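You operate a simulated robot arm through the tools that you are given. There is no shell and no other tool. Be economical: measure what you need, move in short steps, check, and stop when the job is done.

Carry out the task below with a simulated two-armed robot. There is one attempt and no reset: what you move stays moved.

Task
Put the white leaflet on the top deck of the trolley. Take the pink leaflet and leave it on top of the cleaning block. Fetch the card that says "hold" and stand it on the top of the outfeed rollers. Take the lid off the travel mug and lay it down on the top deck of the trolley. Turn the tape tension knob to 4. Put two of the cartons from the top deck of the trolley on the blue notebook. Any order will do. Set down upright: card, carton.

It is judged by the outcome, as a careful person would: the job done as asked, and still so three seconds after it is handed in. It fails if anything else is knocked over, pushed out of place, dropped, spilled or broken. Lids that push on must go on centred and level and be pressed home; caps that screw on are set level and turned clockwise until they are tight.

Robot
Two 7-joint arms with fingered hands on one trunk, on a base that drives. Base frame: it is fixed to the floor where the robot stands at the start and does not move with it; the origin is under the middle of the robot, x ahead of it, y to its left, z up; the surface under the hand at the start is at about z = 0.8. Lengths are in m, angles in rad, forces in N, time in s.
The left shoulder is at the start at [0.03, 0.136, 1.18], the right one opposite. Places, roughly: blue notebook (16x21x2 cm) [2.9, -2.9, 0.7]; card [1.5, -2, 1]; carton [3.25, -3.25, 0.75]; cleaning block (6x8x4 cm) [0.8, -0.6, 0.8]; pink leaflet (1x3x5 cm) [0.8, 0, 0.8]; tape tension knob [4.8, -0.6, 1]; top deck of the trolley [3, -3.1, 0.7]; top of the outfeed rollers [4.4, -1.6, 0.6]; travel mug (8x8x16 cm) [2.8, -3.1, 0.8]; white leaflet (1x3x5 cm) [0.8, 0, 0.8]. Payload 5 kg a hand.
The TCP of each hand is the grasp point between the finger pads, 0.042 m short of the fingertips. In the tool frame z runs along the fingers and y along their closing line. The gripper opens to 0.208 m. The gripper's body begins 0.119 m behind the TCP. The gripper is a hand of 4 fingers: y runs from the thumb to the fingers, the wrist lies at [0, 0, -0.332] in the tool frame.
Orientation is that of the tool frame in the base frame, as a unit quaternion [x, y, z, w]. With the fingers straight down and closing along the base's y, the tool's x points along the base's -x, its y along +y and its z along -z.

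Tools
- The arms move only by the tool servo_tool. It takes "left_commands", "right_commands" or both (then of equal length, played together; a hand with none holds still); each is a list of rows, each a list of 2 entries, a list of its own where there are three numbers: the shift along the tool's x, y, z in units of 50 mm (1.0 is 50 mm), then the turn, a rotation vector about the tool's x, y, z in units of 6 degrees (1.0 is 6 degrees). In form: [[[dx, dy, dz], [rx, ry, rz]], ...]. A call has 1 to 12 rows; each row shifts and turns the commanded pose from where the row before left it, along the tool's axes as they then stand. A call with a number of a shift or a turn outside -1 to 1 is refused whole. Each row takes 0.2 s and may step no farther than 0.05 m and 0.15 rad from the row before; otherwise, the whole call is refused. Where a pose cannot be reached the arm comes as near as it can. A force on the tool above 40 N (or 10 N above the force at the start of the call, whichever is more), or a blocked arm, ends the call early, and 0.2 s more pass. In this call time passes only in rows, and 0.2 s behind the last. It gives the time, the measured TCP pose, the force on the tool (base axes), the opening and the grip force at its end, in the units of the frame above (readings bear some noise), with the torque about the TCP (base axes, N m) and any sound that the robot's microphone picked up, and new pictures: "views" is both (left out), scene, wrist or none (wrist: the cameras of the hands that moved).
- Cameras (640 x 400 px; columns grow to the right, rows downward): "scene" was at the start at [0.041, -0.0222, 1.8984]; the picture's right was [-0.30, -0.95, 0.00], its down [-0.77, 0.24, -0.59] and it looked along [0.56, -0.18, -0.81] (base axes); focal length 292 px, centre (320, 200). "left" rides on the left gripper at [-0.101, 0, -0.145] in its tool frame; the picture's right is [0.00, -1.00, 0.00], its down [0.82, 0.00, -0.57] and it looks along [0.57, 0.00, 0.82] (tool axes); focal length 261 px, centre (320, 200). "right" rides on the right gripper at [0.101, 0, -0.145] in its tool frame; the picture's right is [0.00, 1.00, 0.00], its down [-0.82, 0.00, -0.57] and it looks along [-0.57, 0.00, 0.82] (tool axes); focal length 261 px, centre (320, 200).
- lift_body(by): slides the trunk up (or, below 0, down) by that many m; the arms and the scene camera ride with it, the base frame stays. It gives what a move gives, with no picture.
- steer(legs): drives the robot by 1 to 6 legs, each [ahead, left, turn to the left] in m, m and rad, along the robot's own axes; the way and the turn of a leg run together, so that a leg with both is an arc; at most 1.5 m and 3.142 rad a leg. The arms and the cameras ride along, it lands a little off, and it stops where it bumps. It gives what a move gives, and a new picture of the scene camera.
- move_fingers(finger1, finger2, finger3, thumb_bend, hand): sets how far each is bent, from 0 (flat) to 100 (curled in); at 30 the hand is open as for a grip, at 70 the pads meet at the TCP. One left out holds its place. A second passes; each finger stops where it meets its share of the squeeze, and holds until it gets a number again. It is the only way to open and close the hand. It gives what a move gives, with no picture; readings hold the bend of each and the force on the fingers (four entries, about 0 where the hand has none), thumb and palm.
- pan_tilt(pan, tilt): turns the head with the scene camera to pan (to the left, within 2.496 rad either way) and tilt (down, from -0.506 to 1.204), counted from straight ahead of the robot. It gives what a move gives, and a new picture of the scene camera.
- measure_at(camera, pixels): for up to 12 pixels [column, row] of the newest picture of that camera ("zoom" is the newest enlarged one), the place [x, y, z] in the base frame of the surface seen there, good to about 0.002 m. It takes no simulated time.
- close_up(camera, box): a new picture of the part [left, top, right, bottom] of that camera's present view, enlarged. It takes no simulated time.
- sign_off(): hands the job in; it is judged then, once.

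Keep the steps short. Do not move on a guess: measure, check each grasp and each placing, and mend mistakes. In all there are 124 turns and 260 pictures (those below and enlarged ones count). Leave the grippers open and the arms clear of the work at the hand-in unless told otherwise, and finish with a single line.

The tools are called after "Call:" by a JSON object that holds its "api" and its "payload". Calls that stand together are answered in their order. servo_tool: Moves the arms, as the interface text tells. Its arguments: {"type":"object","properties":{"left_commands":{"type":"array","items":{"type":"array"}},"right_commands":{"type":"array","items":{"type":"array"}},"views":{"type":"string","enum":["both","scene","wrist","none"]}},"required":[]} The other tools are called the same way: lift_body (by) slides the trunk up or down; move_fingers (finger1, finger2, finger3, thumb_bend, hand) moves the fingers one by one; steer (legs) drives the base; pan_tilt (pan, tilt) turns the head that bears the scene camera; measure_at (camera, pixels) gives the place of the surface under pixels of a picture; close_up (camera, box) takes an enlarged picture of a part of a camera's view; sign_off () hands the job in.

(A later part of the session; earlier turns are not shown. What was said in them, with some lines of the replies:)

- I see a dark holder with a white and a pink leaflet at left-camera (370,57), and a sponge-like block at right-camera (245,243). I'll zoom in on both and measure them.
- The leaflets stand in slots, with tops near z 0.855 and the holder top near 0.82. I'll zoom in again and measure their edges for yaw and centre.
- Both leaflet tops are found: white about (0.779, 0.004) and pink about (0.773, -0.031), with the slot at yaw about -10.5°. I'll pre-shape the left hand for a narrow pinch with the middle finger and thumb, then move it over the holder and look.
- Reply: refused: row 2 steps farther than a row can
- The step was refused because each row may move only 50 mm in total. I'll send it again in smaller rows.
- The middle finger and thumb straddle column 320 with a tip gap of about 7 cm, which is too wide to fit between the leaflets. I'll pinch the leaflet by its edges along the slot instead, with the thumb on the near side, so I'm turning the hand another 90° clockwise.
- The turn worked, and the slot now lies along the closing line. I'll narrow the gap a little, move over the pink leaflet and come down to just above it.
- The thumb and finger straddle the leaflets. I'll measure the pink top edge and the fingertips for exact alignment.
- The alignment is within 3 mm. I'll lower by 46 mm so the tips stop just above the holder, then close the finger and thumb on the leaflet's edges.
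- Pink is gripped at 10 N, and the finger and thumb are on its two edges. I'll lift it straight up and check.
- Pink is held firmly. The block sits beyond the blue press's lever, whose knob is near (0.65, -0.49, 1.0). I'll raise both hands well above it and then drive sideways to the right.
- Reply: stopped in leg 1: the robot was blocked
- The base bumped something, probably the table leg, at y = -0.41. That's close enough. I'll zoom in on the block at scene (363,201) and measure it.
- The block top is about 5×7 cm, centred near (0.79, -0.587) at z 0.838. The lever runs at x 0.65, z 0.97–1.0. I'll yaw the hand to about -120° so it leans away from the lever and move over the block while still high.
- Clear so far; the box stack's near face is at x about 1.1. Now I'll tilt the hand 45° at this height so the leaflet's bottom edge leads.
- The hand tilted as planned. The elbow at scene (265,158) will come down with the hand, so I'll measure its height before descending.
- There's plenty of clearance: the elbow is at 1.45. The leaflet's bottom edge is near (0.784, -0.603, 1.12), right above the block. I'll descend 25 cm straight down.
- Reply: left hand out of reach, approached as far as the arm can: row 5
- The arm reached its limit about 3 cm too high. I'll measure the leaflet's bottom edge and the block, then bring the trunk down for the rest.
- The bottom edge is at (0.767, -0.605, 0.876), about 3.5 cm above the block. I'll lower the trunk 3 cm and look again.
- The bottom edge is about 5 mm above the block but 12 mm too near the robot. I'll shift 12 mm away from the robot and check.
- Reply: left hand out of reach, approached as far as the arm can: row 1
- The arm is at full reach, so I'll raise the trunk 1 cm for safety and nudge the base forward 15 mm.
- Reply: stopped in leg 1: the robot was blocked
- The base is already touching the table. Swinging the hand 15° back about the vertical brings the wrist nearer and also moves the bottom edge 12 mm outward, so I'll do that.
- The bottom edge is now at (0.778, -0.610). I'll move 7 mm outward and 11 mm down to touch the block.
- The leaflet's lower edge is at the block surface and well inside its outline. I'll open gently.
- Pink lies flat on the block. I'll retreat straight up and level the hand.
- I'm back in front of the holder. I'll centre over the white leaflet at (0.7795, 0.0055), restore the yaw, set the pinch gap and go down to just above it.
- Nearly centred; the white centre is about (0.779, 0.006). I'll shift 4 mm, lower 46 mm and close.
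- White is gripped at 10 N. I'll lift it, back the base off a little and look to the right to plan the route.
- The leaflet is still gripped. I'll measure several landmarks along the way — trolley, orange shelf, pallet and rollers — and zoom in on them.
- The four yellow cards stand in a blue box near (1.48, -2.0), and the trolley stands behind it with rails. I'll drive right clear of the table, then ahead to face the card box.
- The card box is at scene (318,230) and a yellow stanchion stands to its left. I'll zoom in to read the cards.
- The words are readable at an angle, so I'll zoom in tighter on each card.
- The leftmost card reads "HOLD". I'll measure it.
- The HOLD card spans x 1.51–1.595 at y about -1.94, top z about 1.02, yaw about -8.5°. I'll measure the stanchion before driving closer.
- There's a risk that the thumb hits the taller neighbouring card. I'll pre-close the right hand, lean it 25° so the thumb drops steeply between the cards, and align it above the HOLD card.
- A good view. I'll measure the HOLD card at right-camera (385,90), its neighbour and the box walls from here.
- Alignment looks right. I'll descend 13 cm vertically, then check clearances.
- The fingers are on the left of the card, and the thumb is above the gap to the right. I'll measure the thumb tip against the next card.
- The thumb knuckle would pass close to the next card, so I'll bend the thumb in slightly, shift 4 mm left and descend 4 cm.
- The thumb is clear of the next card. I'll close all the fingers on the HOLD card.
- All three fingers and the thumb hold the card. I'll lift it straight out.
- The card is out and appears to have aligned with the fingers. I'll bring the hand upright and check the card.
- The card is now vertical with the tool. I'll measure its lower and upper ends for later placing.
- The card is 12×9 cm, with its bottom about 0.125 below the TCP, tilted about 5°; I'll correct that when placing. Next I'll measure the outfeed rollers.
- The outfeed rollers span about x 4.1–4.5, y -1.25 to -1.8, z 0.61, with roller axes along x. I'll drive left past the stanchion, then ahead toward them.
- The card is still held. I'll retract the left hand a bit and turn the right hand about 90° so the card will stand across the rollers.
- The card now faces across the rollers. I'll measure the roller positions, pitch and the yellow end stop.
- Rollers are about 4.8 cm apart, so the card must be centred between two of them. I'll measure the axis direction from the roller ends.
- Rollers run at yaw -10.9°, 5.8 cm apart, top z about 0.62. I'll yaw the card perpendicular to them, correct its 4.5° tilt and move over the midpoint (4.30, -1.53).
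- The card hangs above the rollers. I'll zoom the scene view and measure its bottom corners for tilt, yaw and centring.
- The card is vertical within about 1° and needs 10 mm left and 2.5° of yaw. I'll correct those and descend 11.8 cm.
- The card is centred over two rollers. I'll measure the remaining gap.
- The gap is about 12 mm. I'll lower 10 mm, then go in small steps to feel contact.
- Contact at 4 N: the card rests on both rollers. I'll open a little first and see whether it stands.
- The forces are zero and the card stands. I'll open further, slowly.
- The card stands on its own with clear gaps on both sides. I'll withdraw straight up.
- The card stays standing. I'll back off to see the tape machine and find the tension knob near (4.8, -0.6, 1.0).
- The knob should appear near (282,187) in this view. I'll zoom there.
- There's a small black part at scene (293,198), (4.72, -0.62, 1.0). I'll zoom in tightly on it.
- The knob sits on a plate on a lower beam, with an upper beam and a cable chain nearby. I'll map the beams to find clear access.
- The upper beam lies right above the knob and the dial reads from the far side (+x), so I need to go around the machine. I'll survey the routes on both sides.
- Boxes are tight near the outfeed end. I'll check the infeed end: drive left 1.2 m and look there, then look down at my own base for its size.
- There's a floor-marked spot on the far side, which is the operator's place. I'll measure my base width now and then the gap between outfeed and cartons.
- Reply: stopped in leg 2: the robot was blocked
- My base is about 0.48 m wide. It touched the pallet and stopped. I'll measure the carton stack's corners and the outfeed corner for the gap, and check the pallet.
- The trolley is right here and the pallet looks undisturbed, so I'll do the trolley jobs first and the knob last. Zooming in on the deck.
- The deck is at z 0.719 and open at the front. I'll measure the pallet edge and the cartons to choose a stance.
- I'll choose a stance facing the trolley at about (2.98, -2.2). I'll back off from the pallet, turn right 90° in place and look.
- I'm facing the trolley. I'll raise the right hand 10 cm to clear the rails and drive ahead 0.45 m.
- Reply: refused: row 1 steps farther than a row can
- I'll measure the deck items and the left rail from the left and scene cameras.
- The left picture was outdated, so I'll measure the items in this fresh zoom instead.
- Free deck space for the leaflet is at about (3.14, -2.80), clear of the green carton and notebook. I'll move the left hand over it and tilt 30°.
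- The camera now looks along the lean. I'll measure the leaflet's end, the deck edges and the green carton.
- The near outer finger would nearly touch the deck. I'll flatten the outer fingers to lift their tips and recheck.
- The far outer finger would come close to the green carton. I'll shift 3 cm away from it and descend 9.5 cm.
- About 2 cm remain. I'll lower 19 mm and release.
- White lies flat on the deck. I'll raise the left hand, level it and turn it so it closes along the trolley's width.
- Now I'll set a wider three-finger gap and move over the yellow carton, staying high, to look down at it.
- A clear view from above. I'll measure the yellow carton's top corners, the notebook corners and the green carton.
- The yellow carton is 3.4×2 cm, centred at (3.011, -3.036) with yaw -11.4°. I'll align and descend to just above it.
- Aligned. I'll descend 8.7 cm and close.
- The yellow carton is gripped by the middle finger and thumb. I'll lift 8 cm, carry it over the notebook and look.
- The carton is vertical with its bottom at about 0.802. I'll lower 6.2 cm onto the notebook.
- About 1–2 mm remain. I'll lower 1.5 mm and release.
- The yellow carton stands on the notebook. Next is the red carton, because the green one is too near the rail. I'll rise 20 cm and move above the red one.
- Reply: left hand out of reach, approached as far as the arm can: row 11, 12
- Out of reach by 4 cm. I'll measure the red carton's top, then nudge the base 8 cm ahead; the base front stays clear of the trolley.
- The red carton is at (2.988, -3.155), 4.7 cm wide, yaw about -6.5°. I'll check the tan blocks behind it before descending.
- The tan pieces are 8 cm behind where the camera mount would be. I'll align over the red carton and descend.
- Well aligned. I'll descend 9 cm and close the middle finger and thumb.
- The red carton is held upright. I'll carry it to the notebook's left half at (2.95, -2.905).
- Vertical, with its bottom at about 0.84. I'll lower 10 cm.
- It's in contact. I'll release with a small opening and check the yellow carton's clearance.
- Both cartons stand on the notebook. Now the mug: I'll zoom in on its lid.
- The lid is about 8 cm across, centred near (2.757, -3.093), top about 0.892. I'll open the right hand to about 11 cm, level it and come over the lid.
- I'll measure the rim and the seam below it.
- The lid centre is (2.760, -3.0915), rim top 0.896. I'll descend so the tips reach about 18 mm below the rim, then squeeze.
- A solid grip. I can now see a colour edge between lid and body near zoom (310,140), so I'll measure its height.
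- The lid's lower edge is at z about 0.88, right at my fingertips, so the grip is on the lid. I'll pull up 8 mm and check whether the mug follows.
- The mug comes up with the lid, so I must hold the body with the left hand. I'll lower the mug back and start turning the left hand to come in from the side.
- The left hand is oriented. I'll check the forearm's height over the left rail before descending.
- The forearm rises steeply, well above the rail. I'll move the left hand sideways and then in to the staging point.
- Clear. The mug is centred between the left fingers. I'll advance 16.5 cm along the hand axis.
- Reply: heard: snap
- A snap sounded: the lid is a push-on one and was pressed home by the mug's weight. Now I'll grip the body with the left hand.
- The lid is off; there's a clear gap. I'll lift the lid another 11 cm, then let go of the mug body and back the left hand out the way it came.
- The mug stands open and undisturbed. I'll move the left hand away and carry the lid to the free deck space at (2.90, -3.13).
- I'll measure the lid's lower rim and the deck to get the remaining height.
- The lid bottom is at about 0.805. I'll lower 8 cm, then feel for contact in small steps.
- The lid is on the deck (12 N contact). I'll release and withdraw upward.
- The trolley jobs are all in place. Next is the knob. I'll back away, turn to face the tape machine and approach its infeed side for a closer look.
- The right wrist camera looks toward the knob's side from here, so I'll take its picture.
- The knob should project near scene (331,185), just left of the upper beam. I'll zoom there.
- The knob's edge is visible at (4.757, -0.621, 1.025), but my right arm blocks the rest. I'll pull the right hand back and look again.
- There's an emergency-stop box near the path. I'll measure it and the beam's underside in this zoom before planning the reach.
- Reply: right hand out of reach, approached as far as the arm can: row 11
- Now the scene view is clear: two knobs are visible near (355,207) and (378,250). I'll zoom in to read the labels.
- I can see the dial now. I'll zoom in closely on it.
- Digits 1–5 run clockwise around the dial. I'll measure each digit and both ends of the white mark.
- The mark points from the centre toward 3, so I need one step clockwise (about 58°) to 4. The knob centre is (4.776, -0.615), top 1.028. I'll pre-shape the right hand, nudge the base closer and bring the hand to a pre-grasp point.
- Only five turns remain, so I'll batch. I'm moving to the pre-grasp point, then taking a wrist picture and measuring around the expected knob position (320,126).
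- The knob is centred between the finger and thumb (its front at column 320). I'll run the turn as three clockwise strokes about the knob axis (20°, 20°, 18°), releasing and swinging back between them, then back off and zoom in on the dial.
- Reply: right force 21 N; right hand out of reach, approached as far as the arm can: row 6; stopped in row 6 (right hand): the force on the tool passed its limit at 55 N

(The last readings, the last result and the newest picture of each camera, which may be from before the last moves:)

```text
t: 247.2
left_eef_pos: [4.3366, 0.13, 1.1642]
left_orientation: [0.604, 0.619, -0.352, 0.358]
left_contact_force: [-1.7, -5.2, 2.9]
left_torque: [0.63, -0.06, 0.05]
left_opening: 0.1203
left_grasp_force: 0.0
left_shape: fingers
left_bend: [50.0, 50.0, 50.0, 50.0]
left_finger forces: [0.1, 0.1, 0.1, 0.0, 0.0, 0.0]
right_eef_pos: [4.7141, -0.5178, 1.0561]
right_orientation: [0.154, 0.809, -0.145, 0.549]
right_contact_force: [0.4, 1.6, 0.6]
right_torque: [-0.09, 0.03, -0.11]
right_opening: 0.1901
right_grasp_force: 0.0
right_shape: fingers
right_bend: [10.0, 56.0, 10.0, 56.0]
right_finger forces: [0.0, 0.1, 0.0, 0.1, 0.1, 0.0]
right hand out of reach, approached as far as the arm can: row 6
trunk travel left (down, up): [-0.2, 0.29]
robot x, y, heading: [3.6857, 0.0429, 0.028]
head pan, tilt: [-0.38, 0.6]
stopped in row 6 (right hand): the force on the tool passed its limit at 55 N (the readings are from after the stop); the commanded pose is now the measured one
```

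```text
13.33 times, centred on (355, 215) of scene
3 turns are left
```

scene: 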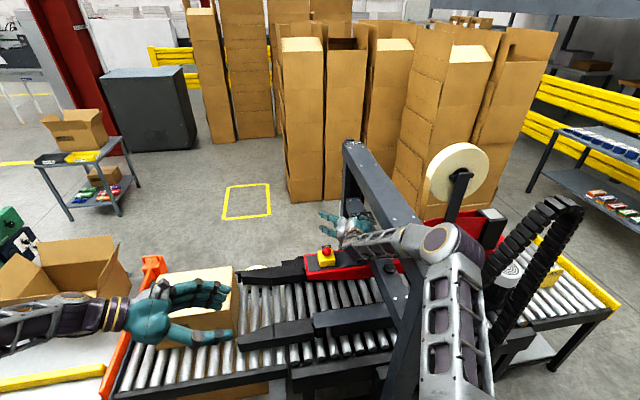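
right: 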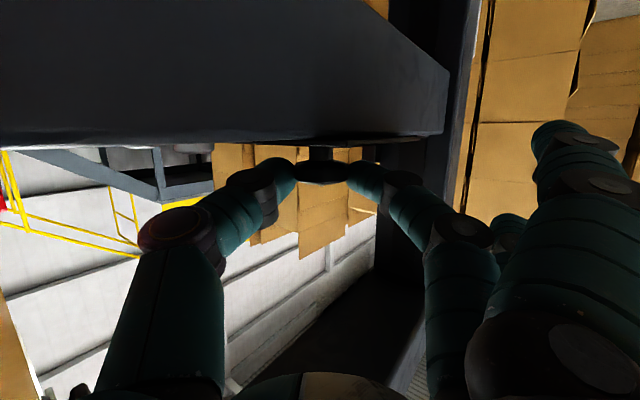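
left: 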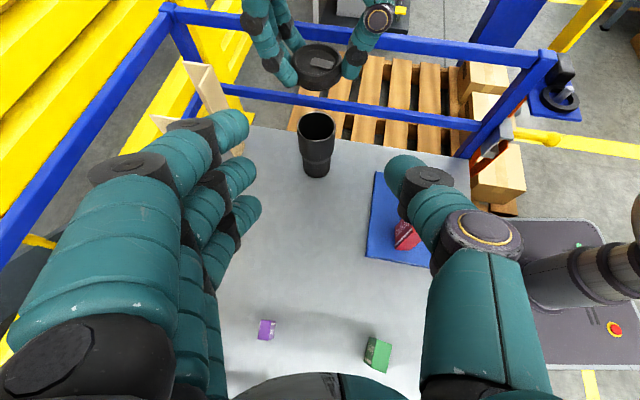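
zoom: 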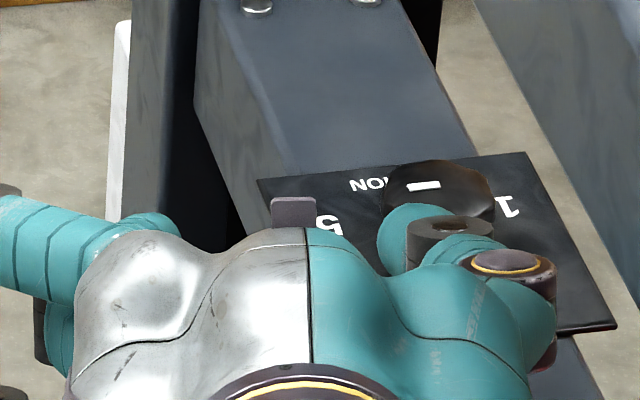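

The mark has gone past 4: it now reads about 75–80°, between 4 (at 111°) and 5 (at 51°). The swing near the beam jammed the arm. I'll correct with two 16° anticlockwise strokes, keeping the hand swung away from the beam, then back off a little and look.

Call:
{"api": "servo_tool", "payload": {"right_commands": [[[0, 0, 0], [0, 0, 0.68]], [[0, 0, 0], [0.824, 0, 0.308]], [[0, 0, 0], [0.824, 0, 0.308]], [[0, 0, 0], [0.824, 0, 0.308]], [[0, 0, 0], [0.824, 0, 0.308]], [[0, 0, 0], [0.824, 0, 0.308]], [[-0.065, -0.1, 0.91], [0, 0, 0]], [[-0.065, -0.1, 0.91], [0, 0, 0]]], "views": "wrist"}}

Call:
{"api": "move_fingers", "payload": {"hand": "right", "finger2": 70, "thumb_bend": 70}}

Call:
{"api": "servo_tool", "payload": {"right_commands": [[[0, -0.052, 0], [-0.832, 0, -0.311]], [[0, -0.052, 0], [-0.832, 0, -0.311]], [[0, -0.052, 0], [-0.832, 0, -0.311]]], "views": "none"}}

Call:
{"api": "move_fingers", "payload": {"hand": "right", "finger2": 57, "thumb_bend": 57}}

Call:
{"api": "close_up", "payload": {"camera": "scene", "box": [340, 195, 375, 230]}}

Call:
{"api": "servo_tool", "payload": {"right_commands": [[[0, 0.052, 0], [0.832, 0, 0.311]], [[0, 0.052, 0], [0.832, 0, 0.311]], [[0, 0.052, 0], [0.832, 0, 0.311]]], "views": "none"}}

Call:
{"api": "move_fingers", "payload": {"hand": "right", "finger2": 70, "thumb_bend": 70}}

Call:
{"api": "servo_tool", "payload": {"right_commands": [[[0, -0.052, 0], [-0.832, 0, -0.311]], [[0, -0.052, 0], [-0.832, 0, -0.311]], [[0, -0.052, 0], [-0.832, 0, -0.311]]], "views": "none"}}

Call:
{"api": "move_fingers", "payload": {"hand": "right", "finger2": 57, "thumb_bend": 57}}

Call:
{"api": "servo_tool", "payload": {"right_commands": [[[0, 0.052, 0], [0.832, 0, 0.311]], [[0, 0.052, 0], [0.832, 0, 0.311]], [[0, 0, -0.8], [0, 0, 0]], [[0, 0, -0.8], [0, 0, 0]]], "views": "scene"}}

Call:
{"api": "close_up", "payload": {"camera": "scene", "box": [340, 195, 375, 230]}}

```text
t: 249.0
left_eef_pos: [4.3353, 0.1253, 1.1627]
left_orientation: [0.604, 0.621, -0.35, 0.356]
left_contact_force: [0.4, -1.1, 0.3]
left_torque: [0.05, 0.03, -0.04]
left_opening: 0.1203
left_grasp_force: 0.1
left_shape: fingers
left_bend: [50.0, 50.0, 50.0, 50.0]
left_finger forces: [0.0, 0.0, 0.1, 0.0, 0.1, 0.0]
right_eef_pos: [4.7467, -0.6154, 1.0211]
right_orientation: [0.366, 0.74, -0.254, 0.504]
right_contact_force: [0.8, 1.4, -0.2]
right_torque: [-0.07, 0.06, -0.13]
right_opening: 0.1899
right_grasp_force: 0.1
right_shape: fingers
right_bend: [10.0, 56.0, 10.0, 56.0]
right_finger forces: [0.0, 0.3, 0.0, 0.1, 0.1, 0.0]
trunk travel left (down, up): [-0.2, 0.29]
robot x, y, heading: [3.6862, 0.0468, 0.014]
head pan, tilt: [-0.38, 0.6]
```

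right: 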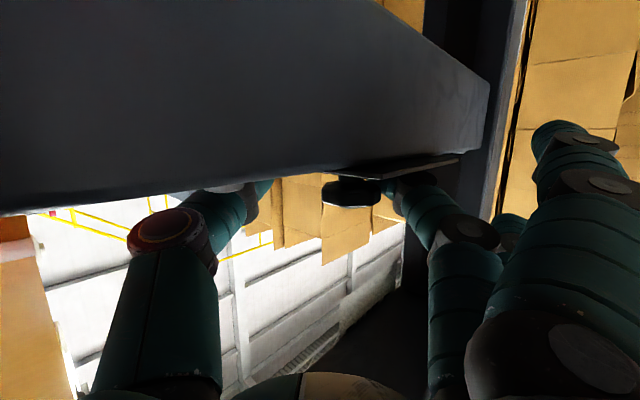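

```text
t: 250.0
left_eef_pos: [4.3343, 0.1265, 1.1615]
left_orientation: [0.605, 0.62, -0.351, 0.355]
left_contact_force: [-0.2, -0.1, 0.1]
left_torque: [0.02, 0.0, -0.01]
left_opening: 0.1203
left_grasp_force: 0.0
left_shape: fingers
left_bend: [50.0, 50.0, 50.0, 50.0]
left_finger forces: [0.0, 0.0, 0.1, 0.0, 0.0, 0.0]
right_eef_pos: [4.7455, -0.616, 1.02]
right_orientation: [0.366, 0.739, -0.256, 0.504]
right_contact_force: [9.7, 5.6, -1.3]
right_torque: [0.01, 0.0, 0.21]
right_opening: 0.1548
right_grasp_force: 4.7
right_shape: fingers
right_bend: [10.0, 57.0, 10.0, 70.0]
right_finger forces: [0.0, 9.4, 0.0, 0.0, 0.0, 0.0]
trunk travel left (down, up): [-0.2, 0.29]
robot x, y, heading: [3.6864, 0.0442, 0.014]
head pan, tilt: [-0.38, 0.6]
```

```text
t: 250.8
left_eef_pos: [4.3355, 0.1247, 1.1633]
left_orientation: [0.604, 0.621, -0.35, 0.356]
left_contact_force: [0.1, 0.0, -0.1]
left_torque: [0.06, -0.03, 0.03]
left_opening: 0.1205
left_grasp_force: 0.0
left_shape: fingers
left_bend: [50.0, 50.0, 50.0, 50.0]
left_finger forces: [0.0, 0.1, 0.0, 0.0, 0.0, 0.1]
right_eef_pos: [4.74, -0.6207, 1.021]
right_orientation: [0.26, 0.783, -0.181, 0.535]
right_contact_force: [10.5, 3.3, -3.4]
right_torque: [-0.05, 0.01, 0.0]
right_opening: 0.1548
right_grasp_force: 6.6
right_shape: fingers
right_bend: [10.0, 56.0, 10.0, 70.0]
right_finger forces: [0.0, 13.3, 0.0, 0.0, 0.1, 0.1]
trunk travel left (down, up): [-0.2, 0.29]
robot x, y, heading: [3.6864, 0.0431, 0.016]
head pan, tilt: [-0.38, 0.6]
```

```text
t: 251.8
left_eef_pos: [4.3354, 0.1246, 1.1612]
left_orientation: [0.604, 0.621, -0.35, 0.356]
left_contact_force: [-0.5, 0.1, 0.1]
left_torque: [0.0, 0.04, -0.01]
left_opening: 0.1203
left_grasp_force: 0.0
left_shape: fingers
left_bend: [50.0, 50.0, 50.0, 50.0]
left_finger forces: [0.0, 0.0, 0.0, 0.0, 0.1, 0.0]
right_eef_pos: [4.7385, -0.622, 1.0214]
right_orientation: [0.261, 0.783, -0.182, 0.535]
right_contact_force: [1.7, 0.8, -3.2]
right_torque: [-0.05, 0.12, -0.04]
right_opening: 0.1891
right_grasp_force: 2.3
right_shape: fingers
right_bend: [10.0, 55.0, 10.0, 56.0]
right_finger forces: [0.1, 6.0, 0.0, 0.0, 0.1, 0.0]
trunk travel left (down, up): [-0.2, 0.29]
robot x, y, heading: [3.6901, 0.0474, 0.018]
head pan, tilt: [-0.38, 0.6]
```

```text
11.43 times, centred on (358, 212) of scene
```

zoom: 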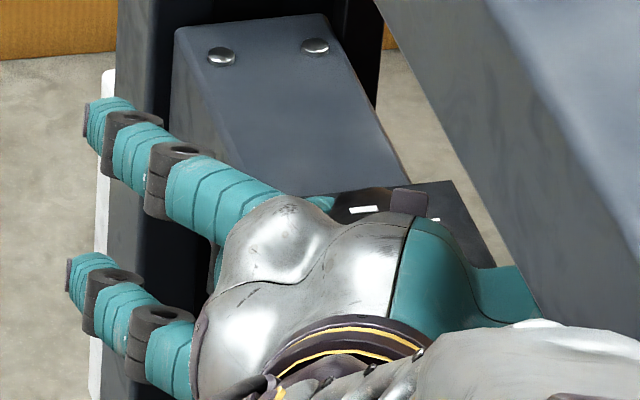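

```text
t: 252.6
left_eef_pos: [4.3356, 0.1252, 1.1628]
left_orientation: [0.604, 0.62, -0.351, 0.356]
left_contact_force: [-0.1, 1.5, -0.3]
left_torque: [-0.06, 0.02, -0.06]
left_opening: 0.1206
left_grasp_force: 0.1
left_shape: fingers
left_bend: [50.0, 50.0, 50.0, 50.0]
left_finger forces: [0.0, 0.1, 0.1, 0.0, 0.1, 0.0]
right_eef_pos: [4.7455, -0.6178, 1.0223]
right_orientation: [0.367, 0.738, -0.257, 0.504]
right_contact_force: [0.3, 1.1, -0.3]
right_torque: [0.01, 0.05, 0.07]
right_opening: 0.1896
right_grasp_force: 0.9
right_shape: fingers
right_bend: [10.0, 56.0, 10.0, 56.0]
right_finger forces: [0.0, 1.0, 0.1, 0.1, 0.0, 0.1]
trunk travel left (down, up): [-0.2, 0.29]
robot x, y, heading: [3.6874, 0.0433, 0.01]
head pan, tilt: [-0.38, 0.6]
```

```text
t: 253.6
left_eef_pos: [4.3355, 0.1258, 1.163]
left_orientation: [0.604, 0.62, -0.351, 0.356]
left_contact_force: [0.1, 0.1, 0.2]
left_torque: [-0.02, -0.01, -0.01]
left_opening: 0.1204
left_grasp_force: 0.1
left_shape: fingers
left_bend: [50.0, 50.0, 50.0, 50.0]
left_finger forces: [0.0, 0.0, 0.0, 0.0, 0.1, 0.0]
right_eef_pos: [4.7458, -0.6161, 1.0209]
right_orientation: [0.366, 0.739, -0.256, 0.505]
right_contact_force: [10.5, 3.9, -0.2]
right_torque: [0.04, -0.04, 0.12]
right_opening: 0.155
right_grasp_force: 4.3
right_shape: fingers
right_bend: [10.0, 57.0, 10.0, 70.0]
right_finger forces: [0.1, 9.5, 0.0, 0.0, 0.0, 0.1]
trunk travel left (down, up): [-0.2, 0.29]
robot x, y, heading: [3.6828, 0.0488, 0.02]
head pan, tilt: [-0.38, 0.6]
```

```text
t: 254.4
left_eef_pos: [4.3352, 0.1251, 1.1633]
left_orientation: [0.604, 0.622, -0.349, 0.357]
left_contact_force: [-0.2, -1.3, 0.7]
left_torque: [0.09, -0.03, 0.08]
left_opening: 0.1202
left_grasp_force: 0.0
left_shape: fingers
left_bend: [50.0, 50.0, 50.0, 50.0]
left_finger forces: [0.0, 0.0, 0.0, 0.0, 0.1, 0.0]
right_eef_pos: [4.7408, -0.621, 1.0194]
right_orientation: [0.261, 0.783, -0.181, 0.535]
right_contact_force: [10.4, 3.4, -1.0]
right_torque: [-0.09, -0.07, -0.05]
right_opening: 0.1548
right_grasp_force: 7.2
right_shape: fingers
right_bend: [10.0, 56.0, 10.0, 70.0]
right_finger forces: [0.1, 14.4, 0.0, 0.0, 0.0, 0.1]
trunk travel left (down, up): [-0.2, 0.29]
robot x, y, heading: [3.689, 0.0439, 0.016]
head pan, tilt: [-0.38, 0.6]
```

```text
t: 255.4
left_eef_pos: [4.3357, 0.1247, 1.1625]
left_orientation: [0.604, 0.621, -0.35, 0.357]
left_contact_force: [-0.1, 0.6, -0.2]
left_torque: [-0.04, 0.01, 0.02]
left_opening: 0.1205
left_grasp_force: 0.1
left_shape: fingers
left_bend: [50.0, 50.0, 50.0, 50.0]
left_finger forces: [0.0, 0.1, 0.0, 0.0, 0.0, 0.1]
right_eef_pos: [4.7397, -0.6225, 1.0202]
right_orientation: [0.261, 0.783, -0.181, 0.534]
right_contact_force: [2.3, 1.1, -2.1]
right_torque: [-0.04, 0.04, 0.02]
right_opening: 0.1894
right_grasp_force: 4.0
right_shape: fingers
right_bend: [10.0, 55.0, 10.0, 56.0]
right_finger forces: [0.0, 7.5, 0.1, 0.0, 0.0, 0.1]
trunk travel left (down, up): [-0.2, 0.29]
robot x, y, heading: [3.6836, 0.0406, 0.017]
head pan, tilt: [-0.38, 0.6]
```

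```text
t: 256.4
left_eef_pos: [4.3353, 0.1254, 1.1631]
left_orientation: [0.605, 0.619, -0.351, 0.357]
left_contact_force: [-0.3, 1.2, -0.1]
left_torque: [-0.04, 0.02, -0.01]
left_opening: 0.1202
left_grasp_force: 0.1
left_shape: fingers
left_bend: [50.0, 50.0, 50.0, 50.0]
left_finger forces: [0.0, 0.0, 0.0, 0.1, 0.0, 0.0]
right_eef_pos: [4.6915, -0.564, 1.0501]
right_orientation: [0.333, 0.754, -0.233, 0.516]
right_contact_force: [-0.7, 0.1, 0.4]
right_torque: [0.03, -0.04, 0.11]
right_opening: 0.1895
right_grasp_force: 0.0
right_shape: fingers
right_bend: [10.0, 56.0, 10.0, 56.0]
right_finger forces: [0.0, 0.1, 0.0, 0.0, 0.0, 0.0]
trunk travel left (down, up): [-0.2, 0.29]
robot x, y, heading: [3.6861, 0.0425, 0.017]
head pan, tilt: [-0.38, 0.6]
```

scene: 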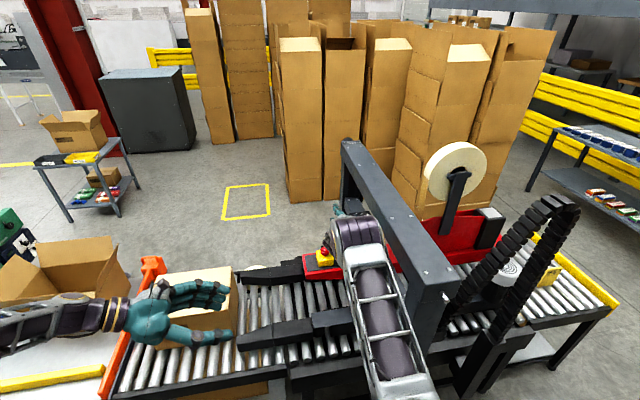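

```text
11.43 times, centred on (358, 212) of scene
2 turns are left
```

zoom: 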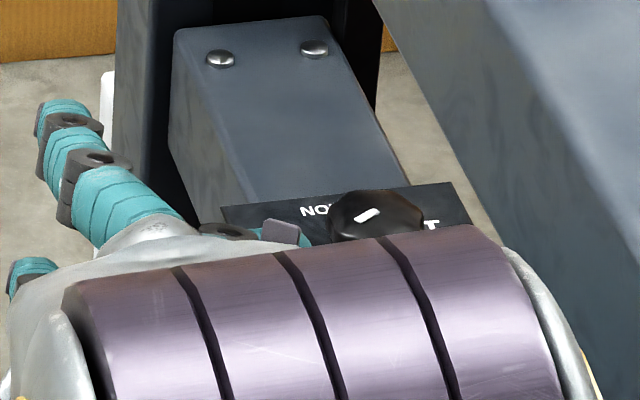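

The thumb missed, but the finger dragged the knob back. The mark now runs from (379,209) to (357,221), which matches the direction of 4. I'll measure the mark, then withdraw the arm along a clear path, open the hands and back off for a final check.

Call:
{"api": "measure_at", "payload": {"camera": "zoom", "pixels": [[357, 221], [379, 209], [332, 222], [420, 215], [375, 195], [362, 218], [374, 211]]}}

Call:
{"api": "servo_tool", "payload": {"right_commands": [[[0.23, -0.045, -0.93], [0, 0, 0]], [[0.1, -0.045, -0.93], [0, 0, 0]], [[-0.1, -0.045, -0.95], [0, 0, 0]], [[-0.1, -0.045, -0.95], [0, 0, 0]], [[-0.1, -0.045, -0.95], [0, 0, 0]], [[-0.1, -0.045, -0.95], [0, 0, 0]], [[0.2, 0.67, -0.69], [0, 0, 0]], [[0.2, 0.67, -0.69], [0, 0, 0]], [[0.2, 0.67, -0.69], [0, 0, 0]], [[0.2, 0.67, -0.69], [0, 0, 0]]], "views": "none"}}

Call:
{"api": "steer", "payload": {"legs": [[-0.35, 0, 0]]}}

Call:
{"api": "move_fingers", "payload": {"hand": "right", "finger1": 30, "finger2": 30, "finger3": 30, "thumb_bend": 30}}

Call:
{"api": "move_fingers", "payload": {"hand": "left", "finger1": 30, "finger2": 30, "finger3": 30, "thumb_bend": 30}}

Call:
{"api": "close_up", "payload": {"camera": "scene", "box": [320, 165, 390, 225]}}

```text
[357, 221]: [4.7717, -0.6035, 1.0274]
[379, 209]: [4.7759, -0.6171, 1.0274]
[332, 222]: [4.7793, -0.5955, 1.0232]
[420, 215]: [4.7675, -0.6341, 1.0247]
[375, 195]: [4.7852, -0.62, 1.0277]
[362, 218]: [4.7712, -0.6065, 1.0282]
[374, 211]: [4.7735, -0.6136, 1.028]
```

```text
t: 258.6
left_eef_pos: [4.3342, 0.1262, 1.1633]
left_orientation: [0.605, 0.62, -0.35, 0.357]
left_contact_force: [-0.3, 0.9, -1.2]
left_torque: [-0.16, 0.01, 0.05]
left_opening: 0.1201
left_grasp_force: 0.1
left_shape: fingers
left_bend: [50.0, 50.0, 50.0, 50.0]
left_finger forces: [0.0, 0.1, 0.0, 0.0, 0.1, 0.0]
right_eef_pos: [4.5083, -0.1799, 1.1656]
right_orientation: [0.332, 0.754, -0.233, 0.516]
right_contact_force: [-0.3, -0.3, 0.3]
right_torque: [-0.01, -0.03, 0.03]
right_opening: 0.1897
right_grasp_force: 0.0
right_shape: fingers
right_bend: [10.0, 56.0, 10.0, 56.0]
right_finger forces: [0.0, 0.1, 0.0, 0.0, 0.1, 0.0]
trunk travel left (down, up): [-0.2, 0.29]
robot x, y, heading: [3.6864, 0.0433, 0.016]
head pan, tilt: [-0.38, 0.6]
```

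```text
t: 260.9
left_eef_pos: [3.9812, 0.1215, 1.1628]
left_orientation: [0.603, 0.622, -0.349, 0.358]
left_contact_force: [-0.6, -0.3, 0.8]
left_torque: [0.02, -0.06, 0.07]
left_opening: 0.1201
left_grasp_force: 0.1
left_shape: fingers
left_bend: [50.0, 50.0, 50.0, 50.0]
left_finger forces: [0.0, 0.1, 0.1, 0.1, 0.0, 0.0]
right_eef_pos: [4.1582, -0.1827, 1.1656]
right_orientation: [0.331, 0.755, -0.23, 0.517]
right_contact_force: [-2.0, 0.0, 1.1]
right_torque: [0.07, 0.04, 0.04]
right_opening: 0.1894
right_grasp_force: 0.0
right_shape: fingers
right_bend: [10.0, 56.0, 10.0, 56.0]
right_finger forces: [0.0, 0.0, 0.0, 0.0, 0.0, 0.0]
trunk travel left (down, up): [-0.2, 0.29]
robot x, y, heading: [3.3332, 0.0377, 0.019]
head pan, tilt: [-0.38, 0.6]
```

scene: 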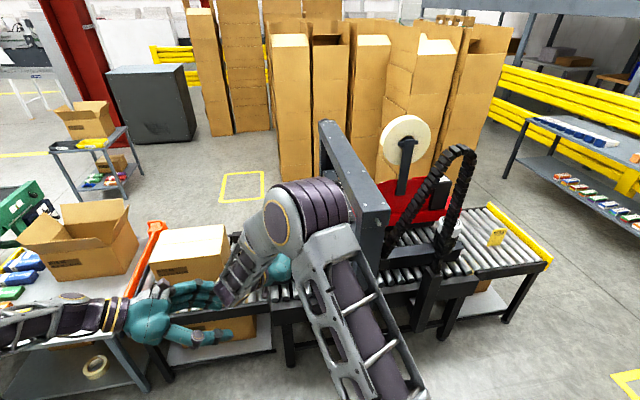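

```text
t: 261.9
left_eef_pos: [3.982, 0.1214, 1.1634]
left_orientation: [0.603, 0.622, -0.349, 0.357]
left_contact_force: [0.1, -0.6, 0.8]
left_torque: [0.01, 0.01, 0.01]
left_opening: 0.1201
left_grasp_force: 0.2
left_shape: fingers
left_bend: [50.0, 50.0, 50.0, 50.0]
left_finger forces: [0.0, 0.1, 0.0, 0.1, 0.1, 0.0]
right_eef_pos: [4.1591, -0.1814, 1.1658]
right_orientation: [0.331, 0.755, -0.231, 0.516]
right_contact_force: [-0.3, -0.1, -0.2]
right_torque: [-0.03, 0.0, 0.02]
right_opening: 0.2241
right_grasp_force: 0.2
right_shape: fingers
right_bend: [30.0, 30.0, 30.0, 30.0]
right_finger forces: [0.0, 0.1, 0.1, 0.0, 0.0, 0.0]
trunk travel left (down, up): [-0.2, 0.29]
robot x, y, heading: [3.3326, 0.0394, 0.023]
head pan, tilt: [-0.38, 0.6]
```

```text
t: 262.9
left_eef_pos: [3.9838, 0.122, 1.1629]
left_orientation: [0.603, 0.622, -0.349, 0.357]
left_contact_force: [0.7, -0.3, -0.1]
left_torque: [0.0, -0.02, 0.02]
left_opening: 0.2231
left_grasp_force: 0.1
left_shape: fingers
left_bend: [30.0, 30.0, 30.0, 30.0]
left_finger forces: [0.0, 0.0, 0.0, 0.0, 0.0, 0.0]
right_eef_pos: [4.16, -0.183, 1.1645]
right_orientation: [0.331, 0.755, -0.231, 0.516]
right_contact_force: [-0.4, -0.7, 0.1]
right_torque: [-0.03, 0.02, 0.0]
right_opening: 0.2243
right_grasp_force: 0.1
right_shape: fingers
right_bend: [30.0, 30.0, 30.0, 30.0]
right_finger forces: [0.0, 0.0, 0.1, 0.0, 0.0, 0.0]
trunk travel left (down, up): [-0.2, 0.29]
robot x, y, heading: [3.3344, 0.0402, 0.016]
head pan, tilt: [-0.38, 0.6]
```

```text
6.67 times, centred on (355, 195) of scene
1 turns are left
```

zoom: 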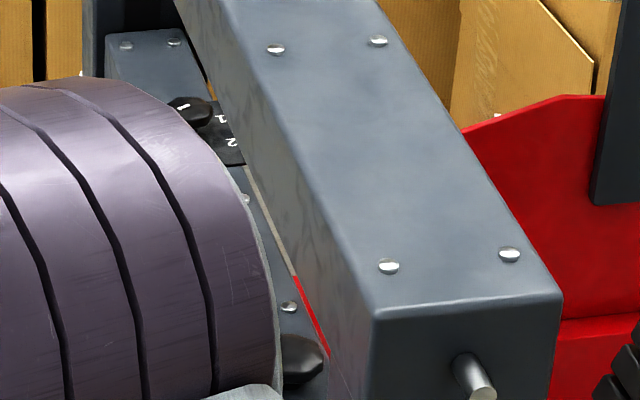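

The mark measured 107° against 111° for the digit 4, and the card is still standing. Arms are clear and hands open, so I'm handing in.

Call:
{"api": "sign_off", "payload": {}}

```text
The job is handed in.
```

All six tasks are done and handed in; the knob took an overshoot and a correction, and its mark was last measured about 4° short of the 4, just before I moved the hand away.
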